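You operate a simulated robot arm through the tools that you are given. There is no shell and no other tool. Be economical: measure what you need, move in short steps, check, and stop when the job is done.

Carry out the task below with a simulated robot arm. There is one attempt and no reset: what you move stays moved.

TASK
Put the black brush from the top of the cream bench and the orange pad on the wide grey tray.

It is judged by the outcome, as a careful person would: the job done as asked, and still so three seconds after it is handed in. It fails if anything else is knocked over, pushed out of place, dropped, spilled or broken.

THE ROBOT
A 6-joint arm with a two-finger parallel gripper, fixed in place. Base frame: the origin is at the foot of the arm, x ahead of it, y to its left, z up; the work surface is at about z = 0.85. Lengths are in m, angles in rad, forces in N, time in s.
With the tool pointing down near the work surface it reaches from about 0.24 to 0.64 m from the base axis. Its first joint turns from -1.152 to 1.152 rad. Payload 2.7 kg.
Tool frame: the origin (TCP) lies between the finger pads and is the grasp point; the fingertips stand 0.023 m ahead of it; z points along the fingers, y is the line along which they close. The gripper opens to 0.094 m. The fingers are 0.038 m wide and 0.01 m thick; the gripper's body (0.054 by 0.096 m) begins 0.039 m behind the TCP.
Orientation is that of the tool frame in the base frame, as a unit quaternion [x, y, z, w]. With the fingers straight down and closing along the base's y, the tool's x points along the base's -x, its y along +y and its z along -z.

THE INTERFACE
- The arm moves only by the tool jog_arm. Its argument "increments" is a list that holds one entry, the list of rows, each a list of 7 numbers: the gripper command, from -1 (shut) to 1 (fully open), values between in proportion, then the shift along the tool's x, y, z in units of 30 mm (1.0 is 30 mm), then the turn, a rotation vector about the tool's x, y, z in units of 5 degrees (1.0 is 5 degrees). In form: [[[grip, dx, dy, dz, ax, ay, az], ...]]. A call has 1 to 10 rows; each row shifts and turns the commanded pose from where the row before left it, along the tool's axes as they then stand. A call with a number of a shift or a turn outside -1 to 1 is refused whole. A row lasts 0.2 s, in which the tool goes at most 0.05 m and 0.15 rad; a call with a longer step from one row to the next is refused whole, and so is a gripper value outside its range. A pose out of reach is approached as far as the arm can. The call stops where the force on the tool passes 40 N (or 10 N more than at its start, if that is more) or the arm is blocked; 0.2 s more then pass. The fingers move at their own pace (about 0.045 m/s each) and stop on an object; they squeeze with about 26 N. The grip force told is the motor's: it shows also when the fingers shut on nothing. Time passes only in rows, and 0.2 s behind the last, so rows that do not move let the fingers close. It gives the time, the measured TCP pose, the force on the tool (base axes), the opening and the grip force at its end, in the units of the frame above (readings bear some noise), and new pictures: "pictures" is both (left out), scene, wrist or none.
- Cameras (640 x 400 px; columns grow to the right, rows downward): "scene" is fixed at [0.1, -0.4583, 1.4027]; the picture's right is [0.49, -0.87, 0.00], its down [-0.51, -0.28, -0.82] and it looks along [0.71, 0.40, -0.58] (base axes); focal length 320 px, centre (320, 200). "wrist" rides on the gripper at [-0.039, 0, -0.044] in the tool frame; the picture's right is [0.00, -1.00, 0.00], its down [0.97, 0.00, -0.24] and it looks along [0.24, 0.00, 0.97] (tool axes); focal length 218 px, centre (320, 200).
- point_at(camera, pixels): there is no depth. For up to 12 entries [column, row, z] of the newest picture of that camera ("zoom" is the newest enlarged one), the place [x, y] in the base frame at which the ray of that pixel passes the height z, good to about 0.002 m. No time passes.
- enlarge(camera, box): a new picture of the part [left, top, right, bottom] of that camera's present view, enlarged. No time passes.
- hand_in(): hands the job in; it is judged then, once.

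Work in short steps. Measure before you move; look again where a grasp or a placing could have gone wrong, and mend it. You have 60 turns and 120 pictures in all, the two below and enlarged ones among them. Open the gripper and draw the arm clear of the work before you hand the job in, unless the task says otherwise; then end with one line.

The tools are called after "Request:" by a JSON object that holds its "method" and its "body". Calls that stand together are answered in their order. jog_arm: Moves the arm, as the interface text tells. Its arguments: {"type":"object","properties":{"increments":{"type":"array","items":{"type":"array","items":{"type":"array","items":{"type":"number"}}}},"pictures":{"type":"string","enum":["both","scene","wrist","none"]}},"required":["increments"]} The other tools are called the same way: point_at (camera, pixels) gives the place at which the rays of pixels pass given heights; enlarge (camera, box) takes an enlarged picture of a part of a camera's view; hand_in () hands the job in.

At the start:

```text
time_s: 0.0
eef_pos: [0.3816, -0.1022, 1.1523]
orientation: [0.0, 1.0, 0.0, -0.001]
contact_force: [0.3, -0.6, 0.2]
finger_gap: 0.0939
grip_force: 0.0
```

scene: 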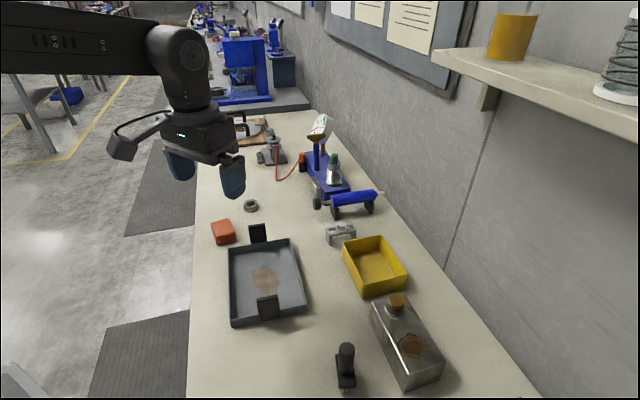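
wrist: 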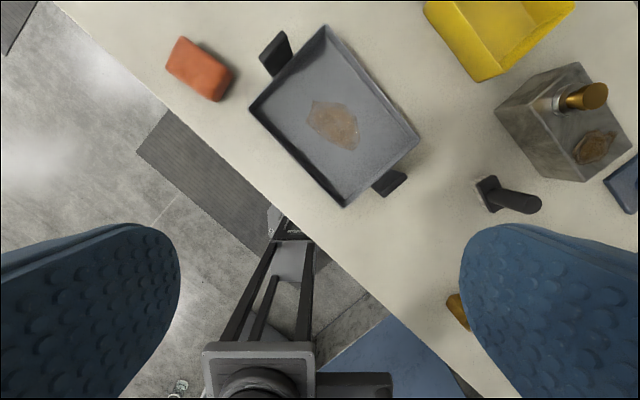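

The black item stands near scene (346,365), the orange pad is at (223,232) and the tray near (266,282). I'll enlarge both areas and measure.

Request:
{"method": "enlarge", "body": {"camera": "scene", "box": [190, 190, 450, 400]}}

Request:
{"method": "enlarge", "body": {"camera": "wrist", "box": [400, 100, 640, 250]}}

Request:
{"method": "point_at", "body": {"camera": "wrist", "pixels": [[487, 195, 0.85], [487, 195, 0.87], [532, 204, 0.92], [532, 204, 0.9], [178, 70, 0.85], [185, 38, 0.88], [232, 72, 0.88], [216, 102, 0.88], [167, 68, 0.88], [326, 25, 0.89], [419, 136, 0.89], [346, 206, 0.89]]}}

Request:
{"method": "point_at", "body": {"camera": "scene", "pixels": [[346, 385, 0.85], [346, 350, 0.92], [212, 222, 0.88], [228, 219, 0.88], [236, 233, 0.88], [217, 237, 0.88], [217, 245, 0.85], [236, 242, 0.85], [228, 248, 0.89], [292, 238, 0.89], [307, 290, 0.89], [230, 327, 0.85]]}}

```text
1.90 times, centred on (320, 295) of scene
```

zoom: 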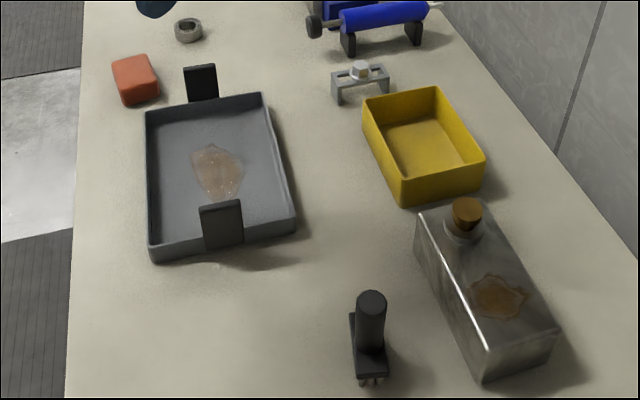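

```text
2.67 times, centred on (520, 175) of wrist
```

zoom: 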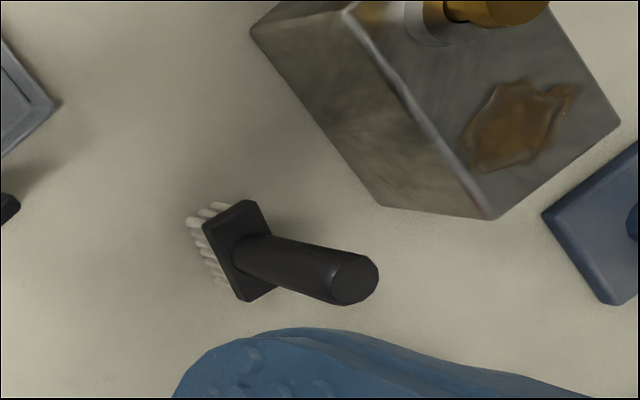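

```text
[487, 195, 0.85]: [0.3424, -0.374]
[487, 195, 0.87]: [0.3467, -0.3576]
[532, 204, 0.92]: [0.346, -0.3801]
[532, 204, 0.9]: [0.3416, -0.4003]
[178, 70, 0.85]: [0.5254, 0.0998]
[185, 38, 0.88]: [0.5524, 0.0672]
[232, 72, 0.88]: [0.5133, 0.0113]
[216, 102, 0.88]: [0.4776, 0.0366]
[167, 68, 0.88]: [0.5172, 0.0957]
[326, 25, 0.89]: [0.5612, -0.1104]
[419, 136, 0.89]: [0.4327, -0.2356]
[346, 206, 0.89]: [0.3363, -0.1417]
```

```text
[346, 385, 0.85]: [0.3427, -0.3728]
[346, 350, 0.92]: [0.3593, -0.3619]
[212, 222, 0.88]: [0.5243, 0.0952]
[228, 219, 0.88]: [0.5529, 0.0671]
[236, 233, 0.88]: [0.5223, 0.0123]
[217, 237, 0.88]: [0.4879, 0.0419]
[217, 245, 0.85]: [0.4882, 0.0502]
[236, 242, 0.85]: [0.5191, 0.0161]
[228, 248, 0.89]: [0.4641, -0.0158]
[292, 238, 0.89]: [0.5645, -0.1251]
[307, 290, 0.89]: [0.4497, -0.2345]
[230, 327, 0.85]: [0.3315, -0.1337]
```

Pad is about 0.04 x 0.065 centred near (0.519,0.053), long axis at ~58°; the brush handle top is near (0.349,-0.362,0.94). I'll place the pad first, moving above it and starting the yaw.

Request:
{"method": "jog_arm", "body": {"increments": [[[1, -0.763, 0.863, 0.845, 0, 0, 0], [1, -0.763, 0.863, 0.845, 0, 0, 0], [1, -0.763, 0.863, 0.845, 0, 0, 0], [1, -0.763, 0.863, 0.845, 0, 0, 0], [1, -0.763, 0.863, 0.845, 0, 0, 0], [1, -0.763, 0.863, 0.845, 0, 0, 0], [1, 0, 0, 0, 0, 0, -1], [1, 0, 0, 0, 0, 0, -1], [1, 0, 0, 0, 0, 0, -1], [1, 0, 0, 0, 0, 0, -1]]], "pictures": "none"}}

Request:
{"method": "jog_arm", "body": {"increments": [[[1, 0, 0, 0, 0, 0, -1], [1, 0, 0, 0, 0, 0, -1], [1, 0, 0, 0, 0, 0, -1], [1, 0, 0, 0, 0, 0, -1], [1, 0, 0, 0, 0, 0, -1], [1, 0, 0, 0, 0, 0, -1], [1, 0, 0, 0, 0, 0, -1], [1, 0, 0, 0, 0, 0, -0.6], [1, 0, 0, 0, 0, 0, 0]]]}}

```text
time_s: 2.2
eef_pos: [0.5197, 0.0529, 0.9992]
orientation: [-0.174, 0.985, 0.001, 0.0]
contact_force: [-0.1, 0.1, -0.1]
finger_gap: 0.0938
grip_force: 0.0
```

```text
time_s: 4.2
eef_pos: [0.519, 0.0526, 0.9991]
orientation: [-0.485, 0.874, 0.0, 0.001]
contact_force: [0.6, 0.0, 0.1]
finger_gap: 0.0941
grip_force: 0.0
```

scene: 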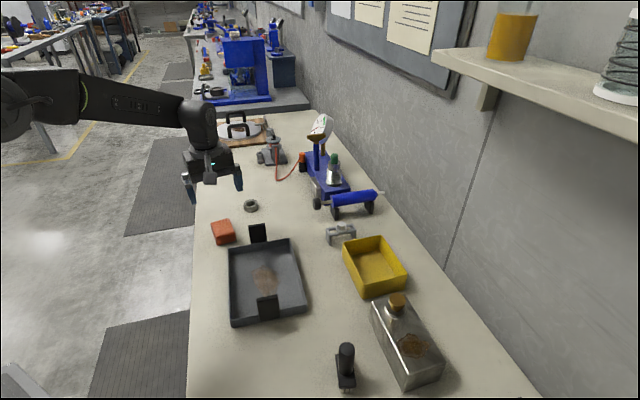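
wrist: 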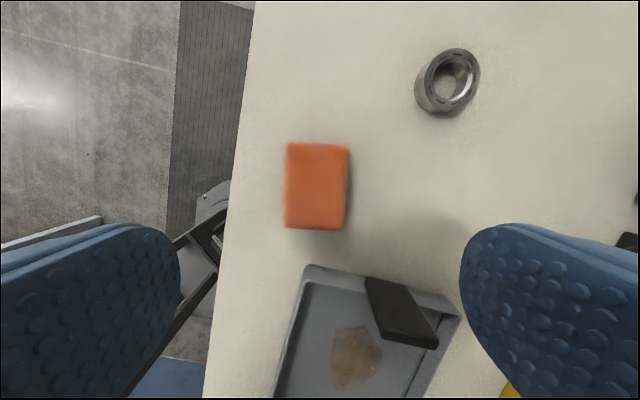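

The pad is square with the gripper; measuring its corners at (287,142)-(345,230), and the tray's and ring's edges.

Request:
{"method": "point_at", "body": {"camera": "wrist", "pixels": [[287, 143, 0.875], [349, 145, 0.875], [344, 230, 0.875], [285, 226, 0.875], [316, 186, 0.875], [306, 265, 0.875], [461, 316, 0.875], [447, 80, 0.87], [375, 280, 0.89], [437, 347, 0.91]]}}

Request:
{"method": "enlarge", "body": {"camera": "scene", "box": [200, 195, 320, 335]}}

```text
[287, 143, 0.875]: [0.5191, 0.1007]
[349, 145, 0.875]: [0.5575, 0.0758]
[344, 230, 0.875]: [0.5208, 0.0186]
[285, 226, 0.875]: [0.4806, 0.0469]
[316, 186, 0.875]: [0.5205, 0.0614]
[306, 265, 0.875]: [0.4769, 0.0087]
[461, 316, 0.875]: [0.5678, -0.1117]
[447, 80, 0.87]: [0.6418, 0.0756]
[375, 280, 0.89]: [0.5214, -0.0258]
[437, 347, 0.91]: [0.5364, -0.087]
```

```text
2.86 times, centred on (260, 265) of scene
```

zoom: 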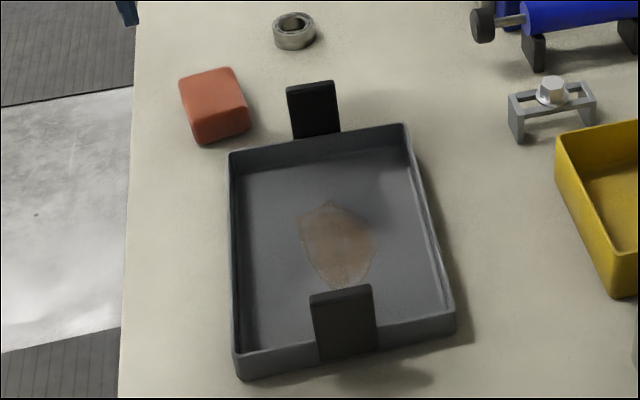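

Pad centre ≈ (0.520,0.0605), top ≈ 0.872. Correct the position and descend to TCP z ≈ 0.877, then close.

Request:
{"method": "jog_arm", "body": {"increments": [[[0.5, -0.243, 0.113, 0, 0, 0, 0], [0.5, 0, 0, 1, 0, 0, 0], [0.5, 0, 0, 1, 0, 0, 0], [0.5, 0, 0, 1, 0, 0, 0], [0.5, 0, 0, 0.6, 0, 0, 0], [0.5, 0, 0, 0.47, 0, 0, 0], [0.5, 0, 0, 0, 0, 0, 0]]]}}

```text
time_s: 5.8
eef_pos: [0.519, 0.0601, 0.8793]
orientation: [-0.484, 0.875, 0.0, 0.0]
contact_force: [-0.2, -0.3, -0.4]
finger_gap: 0.0705
grip_force: 0.0
```

scene: 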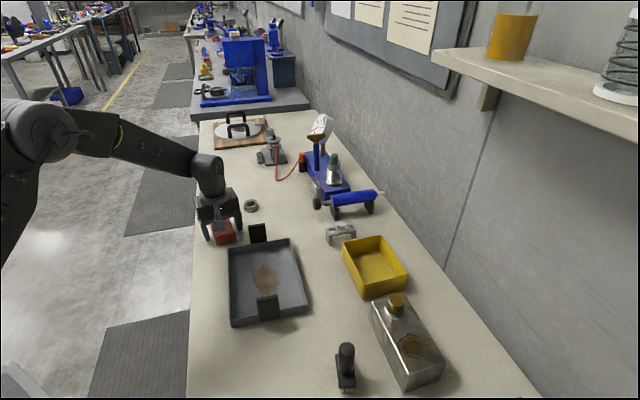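
wrist: 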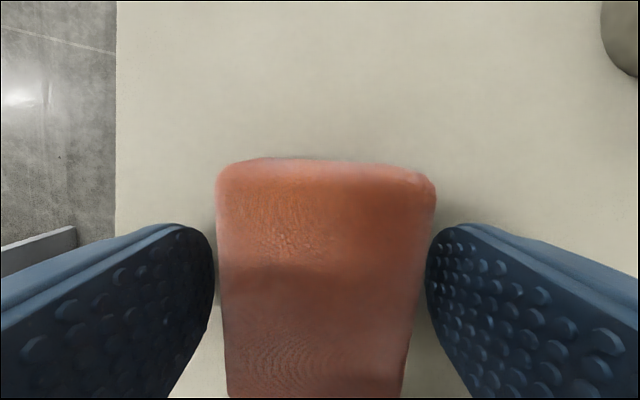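

Fingers straddle the pad. Close, then lift 0.09 m.

Request:
{"method": "jog_arm", "body": {"increments": [[[-1, 0, 0, 0.08, 0, 0, 0], [-1, 0, 0, 0, 0, 0, 0], [-1, 0, 0, 0, 0, 0, 0], [-1, 0, 0, 0, 0, 0, 0], [-1, 0, 0, 0, 0, 0, 0], [-1, 0, 0, -0.5, 0, 0, 0], [-1, 0, 0, -1, 0, 0, 0], [-1, 0, 0, -1, 0, 0, 0], [-1, 0, 0, -0.5, 0, 0, 0], [-1, 0, 0, 0, 0, 0, 0]]]}}

```text
time_s: 8.0
eef_pos: [0.5195, 0.0585, 0.9665]
orientation: [-0.485, 0.874, 0.0, -0.001]
contact_force: [0.1, 0.3, 0.4]
finger_gap: 0.0492
grip_force: 26.3
```

scene: 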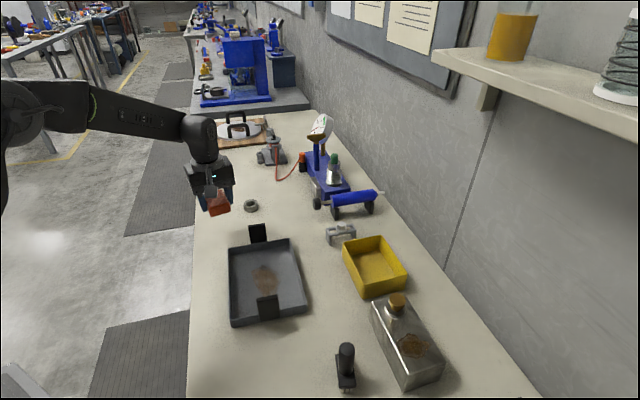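
wrist: 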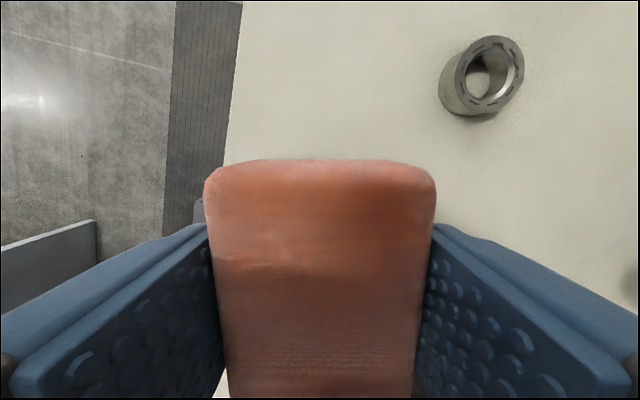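

Held (gap 0.049). Measure the tray precisely at rim and floor from the scene.

Request:
{"method": "enlarge", "body": {"camera": "scene", "box": [200, 215, 330, 345]}}

```text
3.08 times, centred on (265, 280) of scene
```

zoom: 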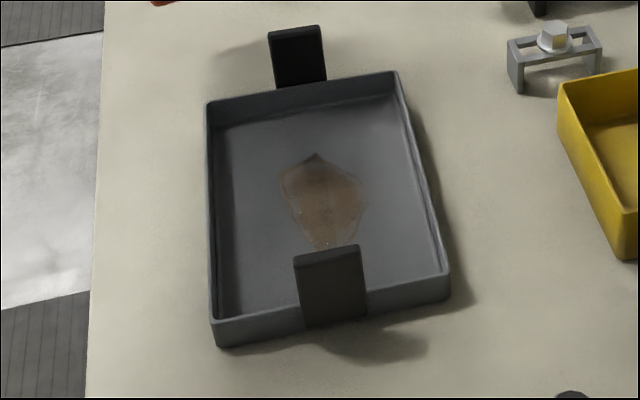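

Request:
{"method": "point_at", "body": {"camera": "zoom", "pixels": [[207, 104, 0.875], [397, 72, 0.875], [449, 273, 0.875], [212, 322, 0.875], [219, 348, 0.85], [450, 298, 0.85], [216, 128, 0.855], [395, 94, 0.855], [297, 27, 0.9], [327, 250, 0.9], [320, 200, 0.855]]}}

```text
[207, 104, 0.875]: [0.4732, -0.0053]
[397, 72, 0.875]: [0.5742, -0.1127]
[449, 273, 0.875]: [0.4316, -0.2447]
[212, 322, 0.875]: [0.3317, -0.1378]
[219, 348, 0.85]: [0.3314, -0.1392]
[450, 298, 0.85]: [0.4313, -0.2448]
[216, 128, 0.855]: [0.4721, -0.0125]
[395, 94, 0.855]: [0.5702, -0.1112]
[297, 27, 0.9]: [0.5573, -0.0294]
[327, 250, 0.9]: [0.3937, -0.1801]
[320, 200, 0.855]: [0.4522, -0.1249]
```

Tray centre (0.453,-0.125), axes at 43°, length 0.194 along v; handles to ~0.915. Yaw 15° to align and carry the pad above (0.478,-0.101).

Request:
{"method": "jog_arm", "body": {"increments": [[[-1, 0, 0, -0.3, 0, 0, 0.76], [-1, 0, 0, 0, 0, 0, 0.76], [-1, 0, 0, 0, 0, 0, 0.76], [-1, 0, 0, 0, 0, 0, 0.76], [-1, 0.926, -0.596, 0, 0, 0, 0], [-1, 0.926, -0.596, 0, 0, 0, 0], [-1, 0.926, -0.596, 0, 0, 0, 0], [-1, 0.926, -0.596, 0, 0, 0, 0], [-1, 0.926, -0.596, 0, 0, 0, 0], [-1, 0, 0, 0, 0, 0, 0]]]}}

```text
time_s: 10.2
eef_pos: [0.4791, -0.1005, 0.9752]
orientation: [-0.364, 0.931, 0.0, 0.001]
contact_force: [-0.8, 0.3, 0.1]
finger_gap: 0.0491
grip_force: 25.5
```

scene: 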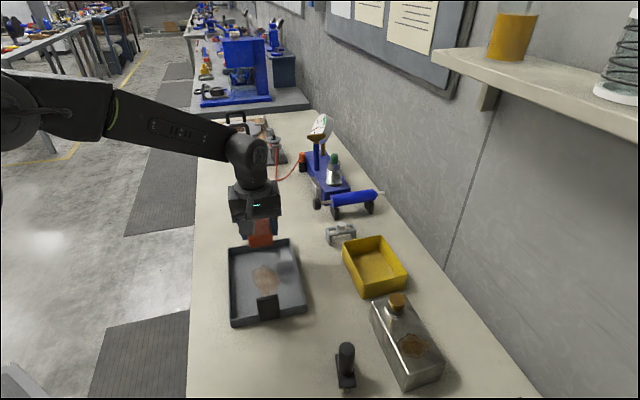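
wrist: 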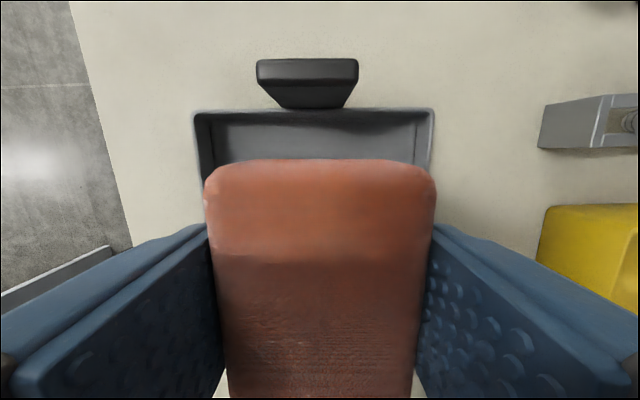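

Well aligned over the tray. Shift 10 mm away from the rear handle, and lower to about 0.882.

Request:
{"method": "jog_arm", "body": {"increments": [[[-1, 0.3, 0, 0, 0, 0, 0], [-1, 0, 0, 1, 0, 0, 0], [-1, 0, 0, 1, 0, 0, 0], [-1, 0, 0, 0.6, 0, 0, 0], [-1, 0, 0, 0.3, 0, 0, 0], [-1, 0, 0, 0.2, 0, 0, 0], [-1, 0, 0, 0, 0, 0, 0]]]}}

```text
time_s: 11.8
eef_pos: [0.4737, -0.1069, 0.8825]
orientation: [-0.365, 0.931, -0.001, 0.0]
contact_force: [0.5, 0.2, -0.6]
finger_gap: 0.0492
grip_force: 25.7
```

scene: 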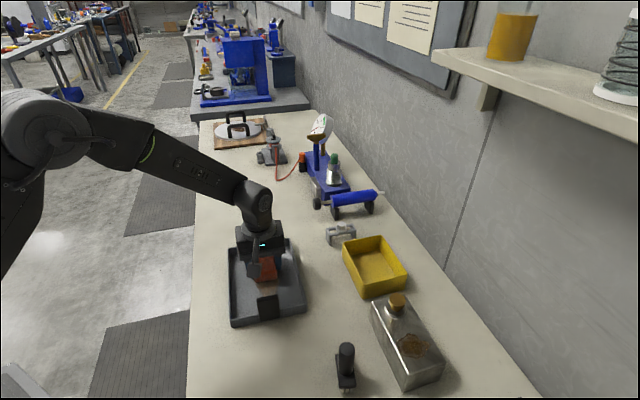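
wrist: 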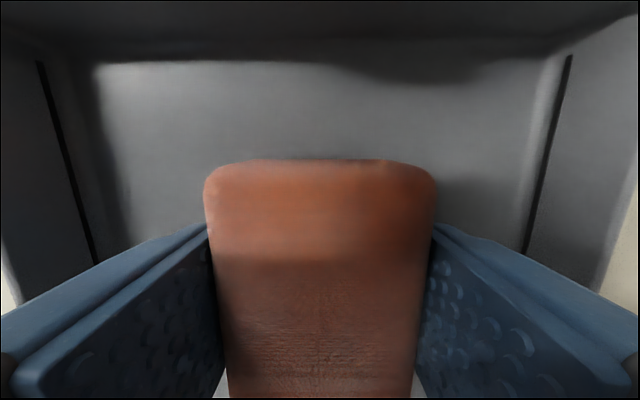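

Not in contact yet; lower gently by up to 4 mm in small steps.

Request:
{"method": "jog_arm", "body": {"increments": [[[-1, 0, 0, 0.05, 0, 0, 0], [-1, 0, 0, 0.05, 0, 0, 0], [-1, 0, 0, 0.03, 0, 0, 0], [-1, 0, 0, 0, 0, 0, 0]]], "pictures": "none"}}

```text
time_s: 12.8
eef_pos: [0.4725, -0.1064, 0.88]
orientation: [-0.365, 0.931, -0.003, 0.003]
contact_force: [-10.6, 0.1, 39.0]
finger_gap: 0.0491
grip_force: 26.4
```

Contact at z 0.880. Ease up slightly, open to ~0.066 and rise.

Request:
{"method": "jog_arm", "body": {"increments": [[[-1, 0, 0, -0.08, 0, 0, 0], [0.4, 0, 0, 0, 0, 0, 0], [0.4, 0, 0, 0, 0, 0, 0], [0.4, 0, 0, 0, 0, 0, 0], [0.4, 0, 0, -0.5, 0, 0, 0], [0.4, 0, 0, -1, 0, 0, 0], [0.4, 0, 0, -1, 0, 0, 0], [0.4, 0, 0, -1, 0, 0, 0], [0.4, 0, 0, -1, 0, 0, 0], [0.4, 0, 0, -0.5, 0, 0, 0]]]}}

```text
time_s: 15.0
eef_pos: [0.4726, -0.1083, 1.0289]
orientation: [-0.365, 0.931, 0.0, 0.001]
contact_force: [0.7, 0.1, -0.4]
finger_gap: 0.0655
grip_force: 0.0
```

scene: 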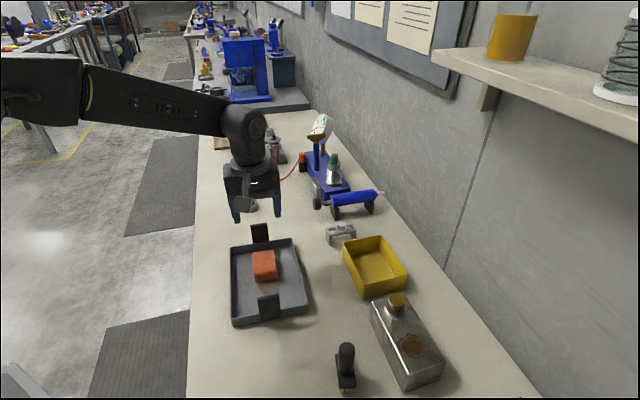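
wrist: 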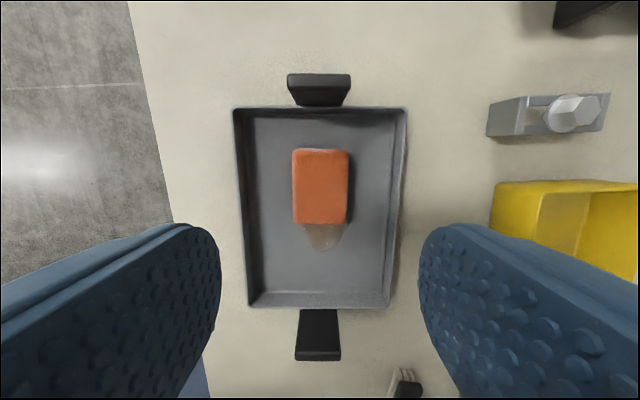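

The pad lies in the tray. Now travel to above the brush at ~(0.349,-0.362).

Request:
{"method": "jog_arm", "body": {"increments": [[[1, 0.877, -0.341, 0, 0, 0, 0], [1, 0.877, -0.341, 0, 0, 0, 0], [1, 0.877, -0.341, 0, 0, 0, 0], [1, 0.877, -0.341, 0, 0, 0, 0], [1, 0.877, -0.341, 0, 0, 0, 0], [1, 0.877, -0.341, 0, 0, 0, 0], [1, 0.877, -0.341, 0, 0, 0, 0], [1, 0.877, -0.341, 0, 0, 0, 0], [1, 0.877, -0.341, 0, 0, 0, 0], [1, 0.877, -0.341, 0, 0, 0, 0]]]}}

```text
time_s: 17.2
eef_pos: [0.3474, -0.3601, 1.0295]
orientation: [-0.365, 0.931, -0.001, -0.001]
contact_force: [-0.3, -0.4, 0.3]
finger_gap: 0.0939
grip_force: 0.1
```

scene: 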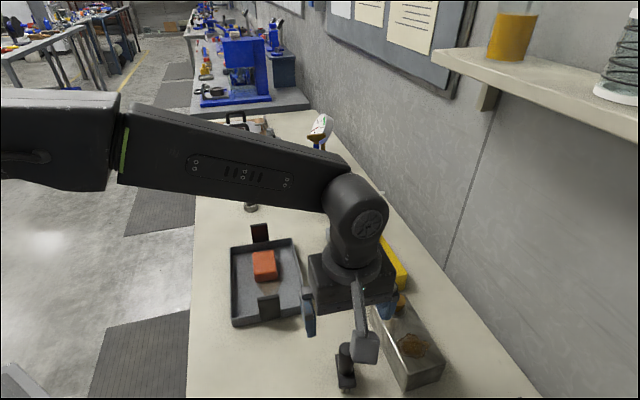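
wrist: 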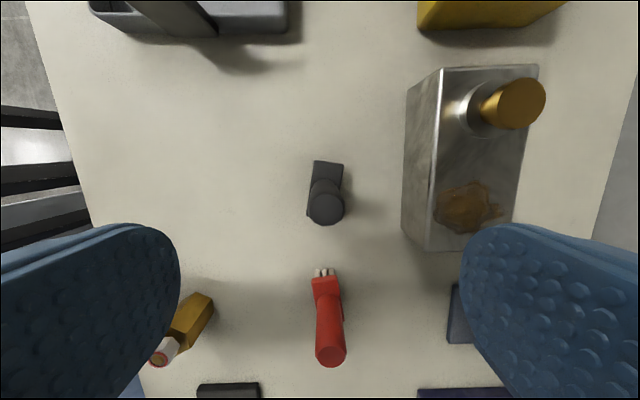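

Brush handle top at (327,210); the tank (col 405–540) and a red brush (330,350) are nearby. Measuring clearances.

Request:
{"method": "point_at", "body": {"camera": "wrist", "pixels": [[327, 210, 0.94], [316, 161, 0.875], [343, 163, 0.875], [307, 216, 0.875], [404, 91, 0.85], [402, 235, 0.85], [441, 66, 0.93], [427, 251, 0.93], [330, 353, 0.94], [327, 272, 0.87], [212, 295, 0.87], [450, 343, 0.88]]}}

Request:
{"method": "enlarge", "body": {"camera": "wrist", "box": [200, 100, 520, 300]}}

```text
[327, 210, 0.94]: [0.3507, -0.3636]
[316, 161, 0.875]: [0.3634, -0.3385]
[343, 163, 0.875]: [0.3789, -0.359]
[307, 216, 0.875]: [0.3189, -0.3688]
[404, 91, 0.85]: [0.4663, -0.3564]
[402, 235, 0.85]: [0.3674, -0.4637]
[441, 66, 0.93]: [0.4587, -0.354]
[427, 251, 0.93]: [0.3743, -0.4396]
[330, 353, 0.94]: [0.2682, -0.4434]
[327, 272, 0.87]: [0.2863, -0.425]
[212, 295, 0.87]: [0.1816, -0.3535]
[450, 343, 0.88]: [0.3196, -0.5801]
```

```text
2.00 times, centred on (360, 200) of wrist
```

zoom: 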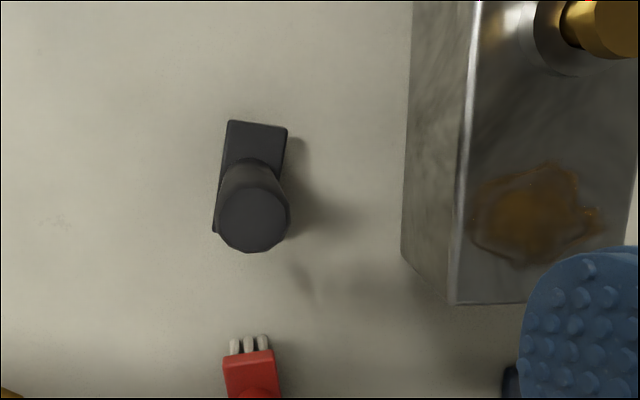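

Handle at (0.351,-0.364), tank side is ≥0.073 away along the closing axis: safe. Centre, partly open, descend to z ≈ 0.918.

Request:
{"method": "jog_arm", "body": {"increments": [[[0.2, 0, -0.16, 0, 0, 0, 0], [0.2, 0, 0, 0.3, 0, 0, 0], [0.2, 0, 0, 0.6, 0, 0, 0], [0.2, 0, 0, 0.9, 0, 0, 0], [0.2, 0, 0, 0.9, 0, 0, 0], [0.2, 0, 0, 0.6, 0, 0, 0], [0.2, 0, 0, 0.42, 0, 0, 0], [0.2, 0, 0, 0, 0, 0, 0]]]}}

```text
time_s: 19.0
eef_pos: [0.3543, -0.3611, 0.9178]
orientation: [-0.366, 0.931, 0.0, 0.0]
contact_force: [0.0, -0.3, 0.0]
finger_gap: 0.0562
grip_force: 0.0
```

scene: 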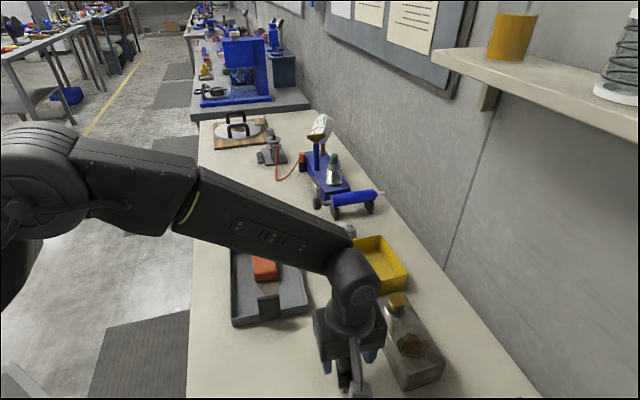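
wrist: 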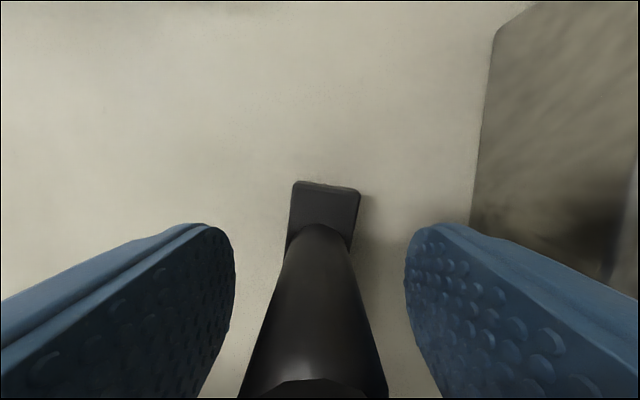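

Handle is centred between the fingers; nudge 4 mm along tool x, close and lift.

Request:
{"method": "jog_arm", "body": {"increments": [[[0.2, 0.14, 0, 0, 0, 0, 0], [-1, 0, 0, 0, 0, 0, 0], [-1, 0, 0, 0, 0, 0, 0], [-1, 0, 0, 0, 0, 0, 0], [-1, 0, 0, 0, 0, 0, 0], [-1, 0, 0, 0, 0, 0, 0], [-1, 0, 0, -0.3, 0, 0, 0], [-1, 0, 0, -0.8, 0, 0, 0], [-1, 0, 0, -0.8, 0, 0, 0], [-1, 0, 0, -0.8, 0, 0, 0]]]}}

```text
time_s: 21.2
eef_pos: [0.3499, -0.3658, 0.9996]
orientation: [-0.365, 0.931, -0.001, 0.001]
contact_force: [-0.2, 0.7, -1.0]
finger_gap: 0.0246
grip_force: 26.1
```

scene: 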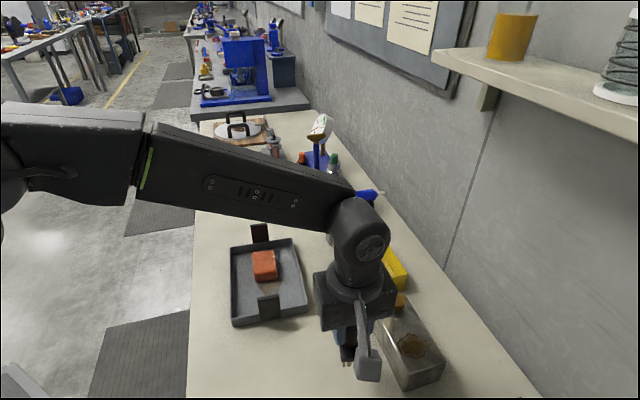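
wrist: 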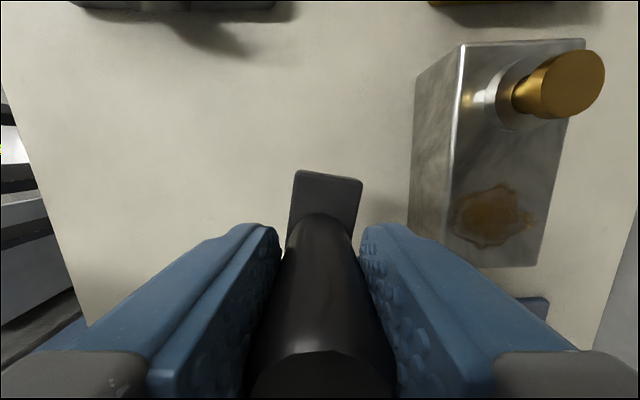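

Brush held. Re-measure the tray before placing.

Request:
{"method": "enlarge", "body": {"camera": "scene", "box": [200, 215, 330, 345]}}

```text
3.08 times, centred on (265, 280) of scene
```

zoom: 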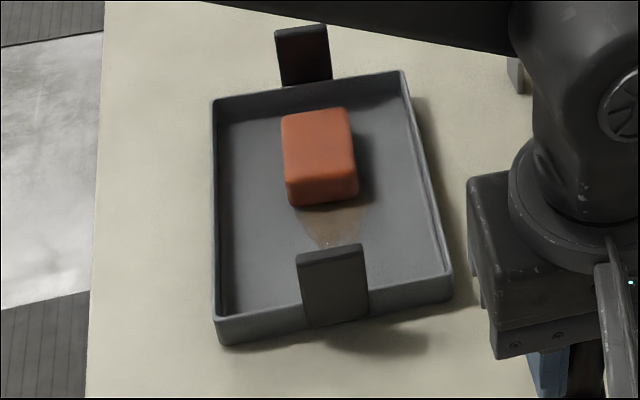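

Request:
{"method": "point_at", "body": {"camera": "zoom", "pixels": [[212, 102, 0.875], [402, 72, 0.875], [453, 271, 0.875], [214, 320, 0.875], [330, 184, 0.875], [293, 208, 0.854], [357, 195, 0.854], [364, 247, 0.915], [301, 254, 0.915]]}}

```text
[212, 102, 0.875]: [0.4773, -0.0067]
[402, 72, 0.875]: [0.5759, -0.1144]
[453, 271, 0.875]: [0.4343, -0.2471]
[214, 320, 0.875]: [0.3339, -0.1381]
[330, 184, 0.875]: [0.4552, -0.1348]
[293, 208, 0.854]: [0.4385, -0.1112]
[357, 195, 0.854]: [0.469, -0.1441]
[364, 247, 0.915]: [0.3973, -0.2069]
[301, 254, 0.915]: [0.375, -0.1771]
```

Tray shifted ~3 mm; centre now (0.455,-0.127), pad ends at v≈0. Target for brush (0.419,-0.161). Raise a little and carry.

Request:
{"method": "jog_arm", "body": {"increments": [[[-1, 0, 0, -0.7, 0, 0, 0], [-1, -0.792, 0.433, 0, 0, 0, 0], [-1, -0.792, 0.433, 0, 0, 0, 0], [-1, -0.792, 0.433, 0, 0, 0, 0], [-1, -0.792, 0.433, 0, 0, 0, 0], [-1, -0.792, 0.433, 0, 0, 0, 0], [-1, -0.792, 0.433, 0, 0, 0, 0], [-1, -0.792, 0.433, 0, 0, 0, 0], [-1, -0.792, 0.433, 0, 0, 0, 0], [-1, 0, 0, 0, 0, 0, 0]]]}}

```text
time_s: 23.4
eef_pos: [0.4187, -0.1609, 1.0213]
orientation: [-0.365, 0.931, 0.0, 0.0]
contact_force: [0.1, 0.9, -2.0]
finger_gap: 0.0243
grip_force: 25.7
```

scene: 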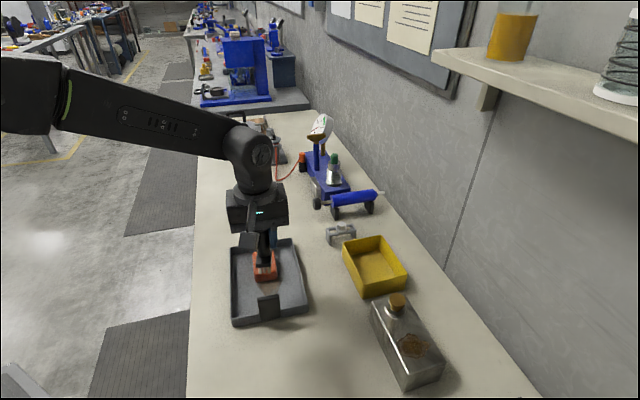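
wrist: 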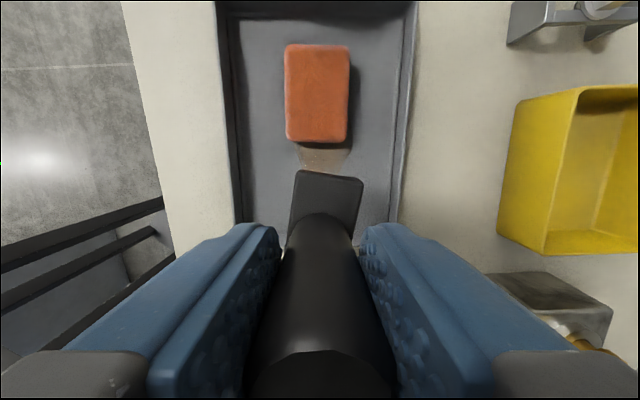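

Brush is between the pad and near handle. Lower to z ≈ 0.927.

Request:
{"method": "jog_arm", "body": {"increments": [[[-1, 0, 0, 0.6, 0, 0, 0], [-1, 0, 0, 0.9, 0, 0, 0], [-1, 0, 0, 0.8, 0, 0, 0], [-1, 0, 0, 0.5, 0, 0, 0], [-1, 0, 0, 0.25, 0, 0, 0], [-1, 0, 0, 0.1, 0, 0, 0], [-1, 0, 0, 0, 0, 0, 0]]]}}

```text
time_s: 25.0
eef_pos: [0.4185, -0.1609, 0.9251]
orientation: [-0.365, 0.931, 0.0, 0.0]
contact_force: [-0.2, -0.1, 0.0]
finger_gap: 0.0246
grip_force: 26.4
```

scene: 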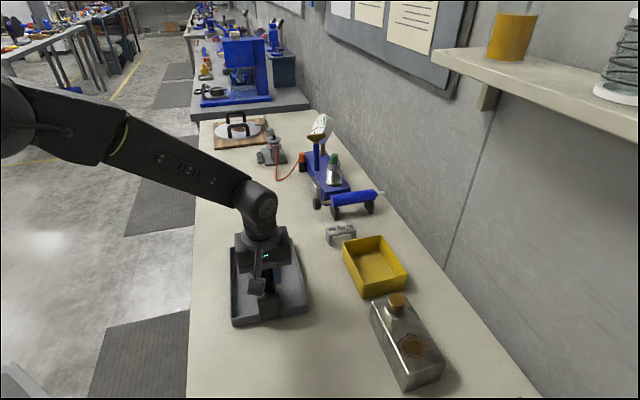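
wrist: 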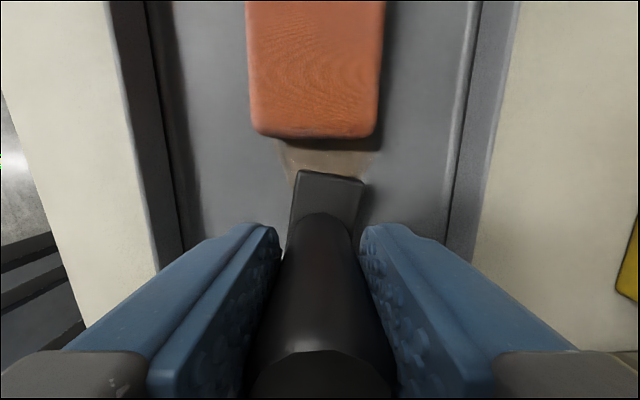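

Clear of the pad, no contact yet. Lower 2 mm carefully.

Request:
{"method": "jog_arm", "body": {"increments": [[[-1, 0, 0, 0.04, 0, 0, 0], [-1, 0, 0, 0.03, 0, 0, 0]]], "pictures": "none"}}

```text
time_s: 25.6
eef_pos: [0.4185, -0.1599, 0.9244]
orientation: [-0.365, 0.931, -0.001, -0.001]
contact_force: [0.6, -0.6, -0.9]
finger_gap: 0.0245
grip_force: 26.2
```

Request:
{"method": "jog_arm", "body": {"increments": [[[-1, 0, 0, 0.04, 0, 0, 0], [-1, 0, 0, 0, 0, 0, 0]]], "pictures": "none"}}

```text
time_s: 26.2
eef_pos: [0.4175, -0.1618, 0.9224]
orientation: [-0.365, 0.931, 0.0, 0.0]
contact_force: [-1.0, -0.3, 3.3]
finger_gap: 0.0244
grip_force: 26.0
```

Light contact (3 N) at 0.9224. Open gently and rise straight.

Request:
{"method": "jog_arm", "body": {"increments": [[[-0.3, 0, 0, 0, 0, 0, 0], [0.1, 0, 0, 0, 0, 0, 0], [0.1, 0, 0, 0, 0, 0, 0], [0.1, 0, 0, -0.3, 0, 0, 0], [0.1, 0, 0, -0.8, 0, 0, 0], [0.1, 0, 0, -1, 0, 0, 0], [0.1, 0, 0, -1, 0, 0, 0], [0.1, 0, 0, -1, 0, 0, 0], [0.1, 0, 0, -1, 0, 0, 0], [0.1, 0, 0, -1, 0, 0, 0]]]}}

```text
time_s: 28.4
eef_pos: [0.4191, -0.1616, 1.1052]
orientation: [-0.365, 0.931, -0.001, 0.0]
contact_force: [0.1, -0.8, -0.3]
finger_gap: 0.0517
grip_force: 0.1
```

scene: 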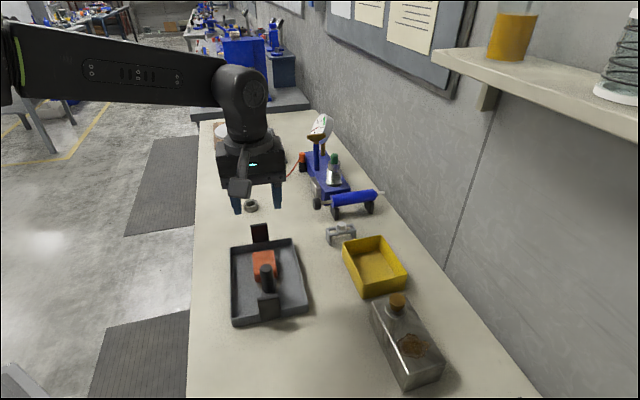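
wrist: 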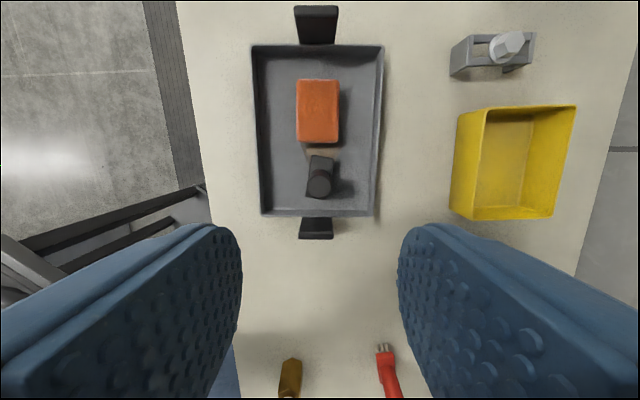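

Both items rest in the tray, with the brush standing. Open fully and draw the arm further up and back toward its start.

Request:
{"method": "jog_arm", "body": {"increments": [[[1, 0, 0, -0.8, 0, 0, 0], [1, 0, 0, -0.8, 0, 0, 0], [1, 0.5, 0.7, 0, 0, 0, 0], [1, 0.5, 0.7, 0, 0, 0, 0], [1, 0.5, 0.7, 0, 0, 0, 0], [1, 0, 0, 0, 0, 0, 0]]], "pictures": "scene"}}

Request:
{"method": "enlarge", "body": {"camera": "scene", "box": [200, 195, 330, 345]}}

```text
time_s: 29.8
eef_pos: [0.3423, -0.1443, 1.1545]
orientation: [-0.365, 0.931, 0.001, 0.0]
contact_force: [1.2, -0.2, -0.4]
finger_gap: 0.0941
grip_force: 0.0
```

scene: 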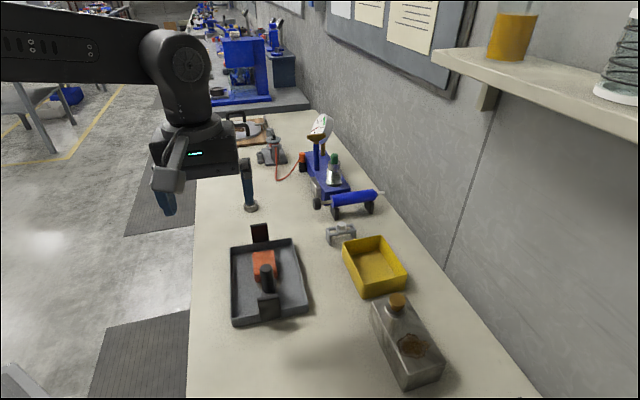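

```text
2.67 times, centred on (265, 270) of scene
```

zoom: 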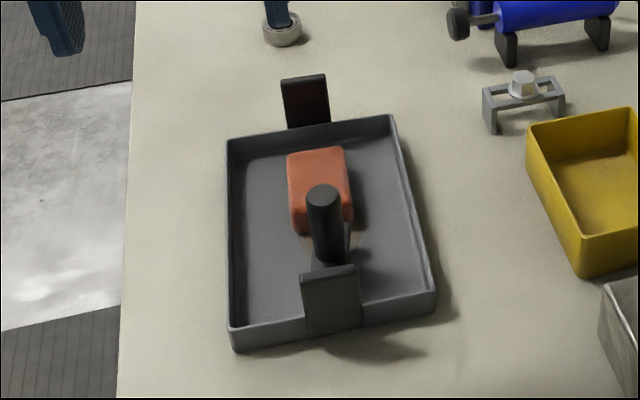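

Both items are stable in the tray and the arm is clear, so I hand in.

Request:
{"method": "hand_in", "body": {}}

```text
The job is handed in.
```

The black brush and the orange pad are both on the wide grey tray, the brush standing upright; the tray slid about 3 mm as I set the pad down, and I saw nothing else move.
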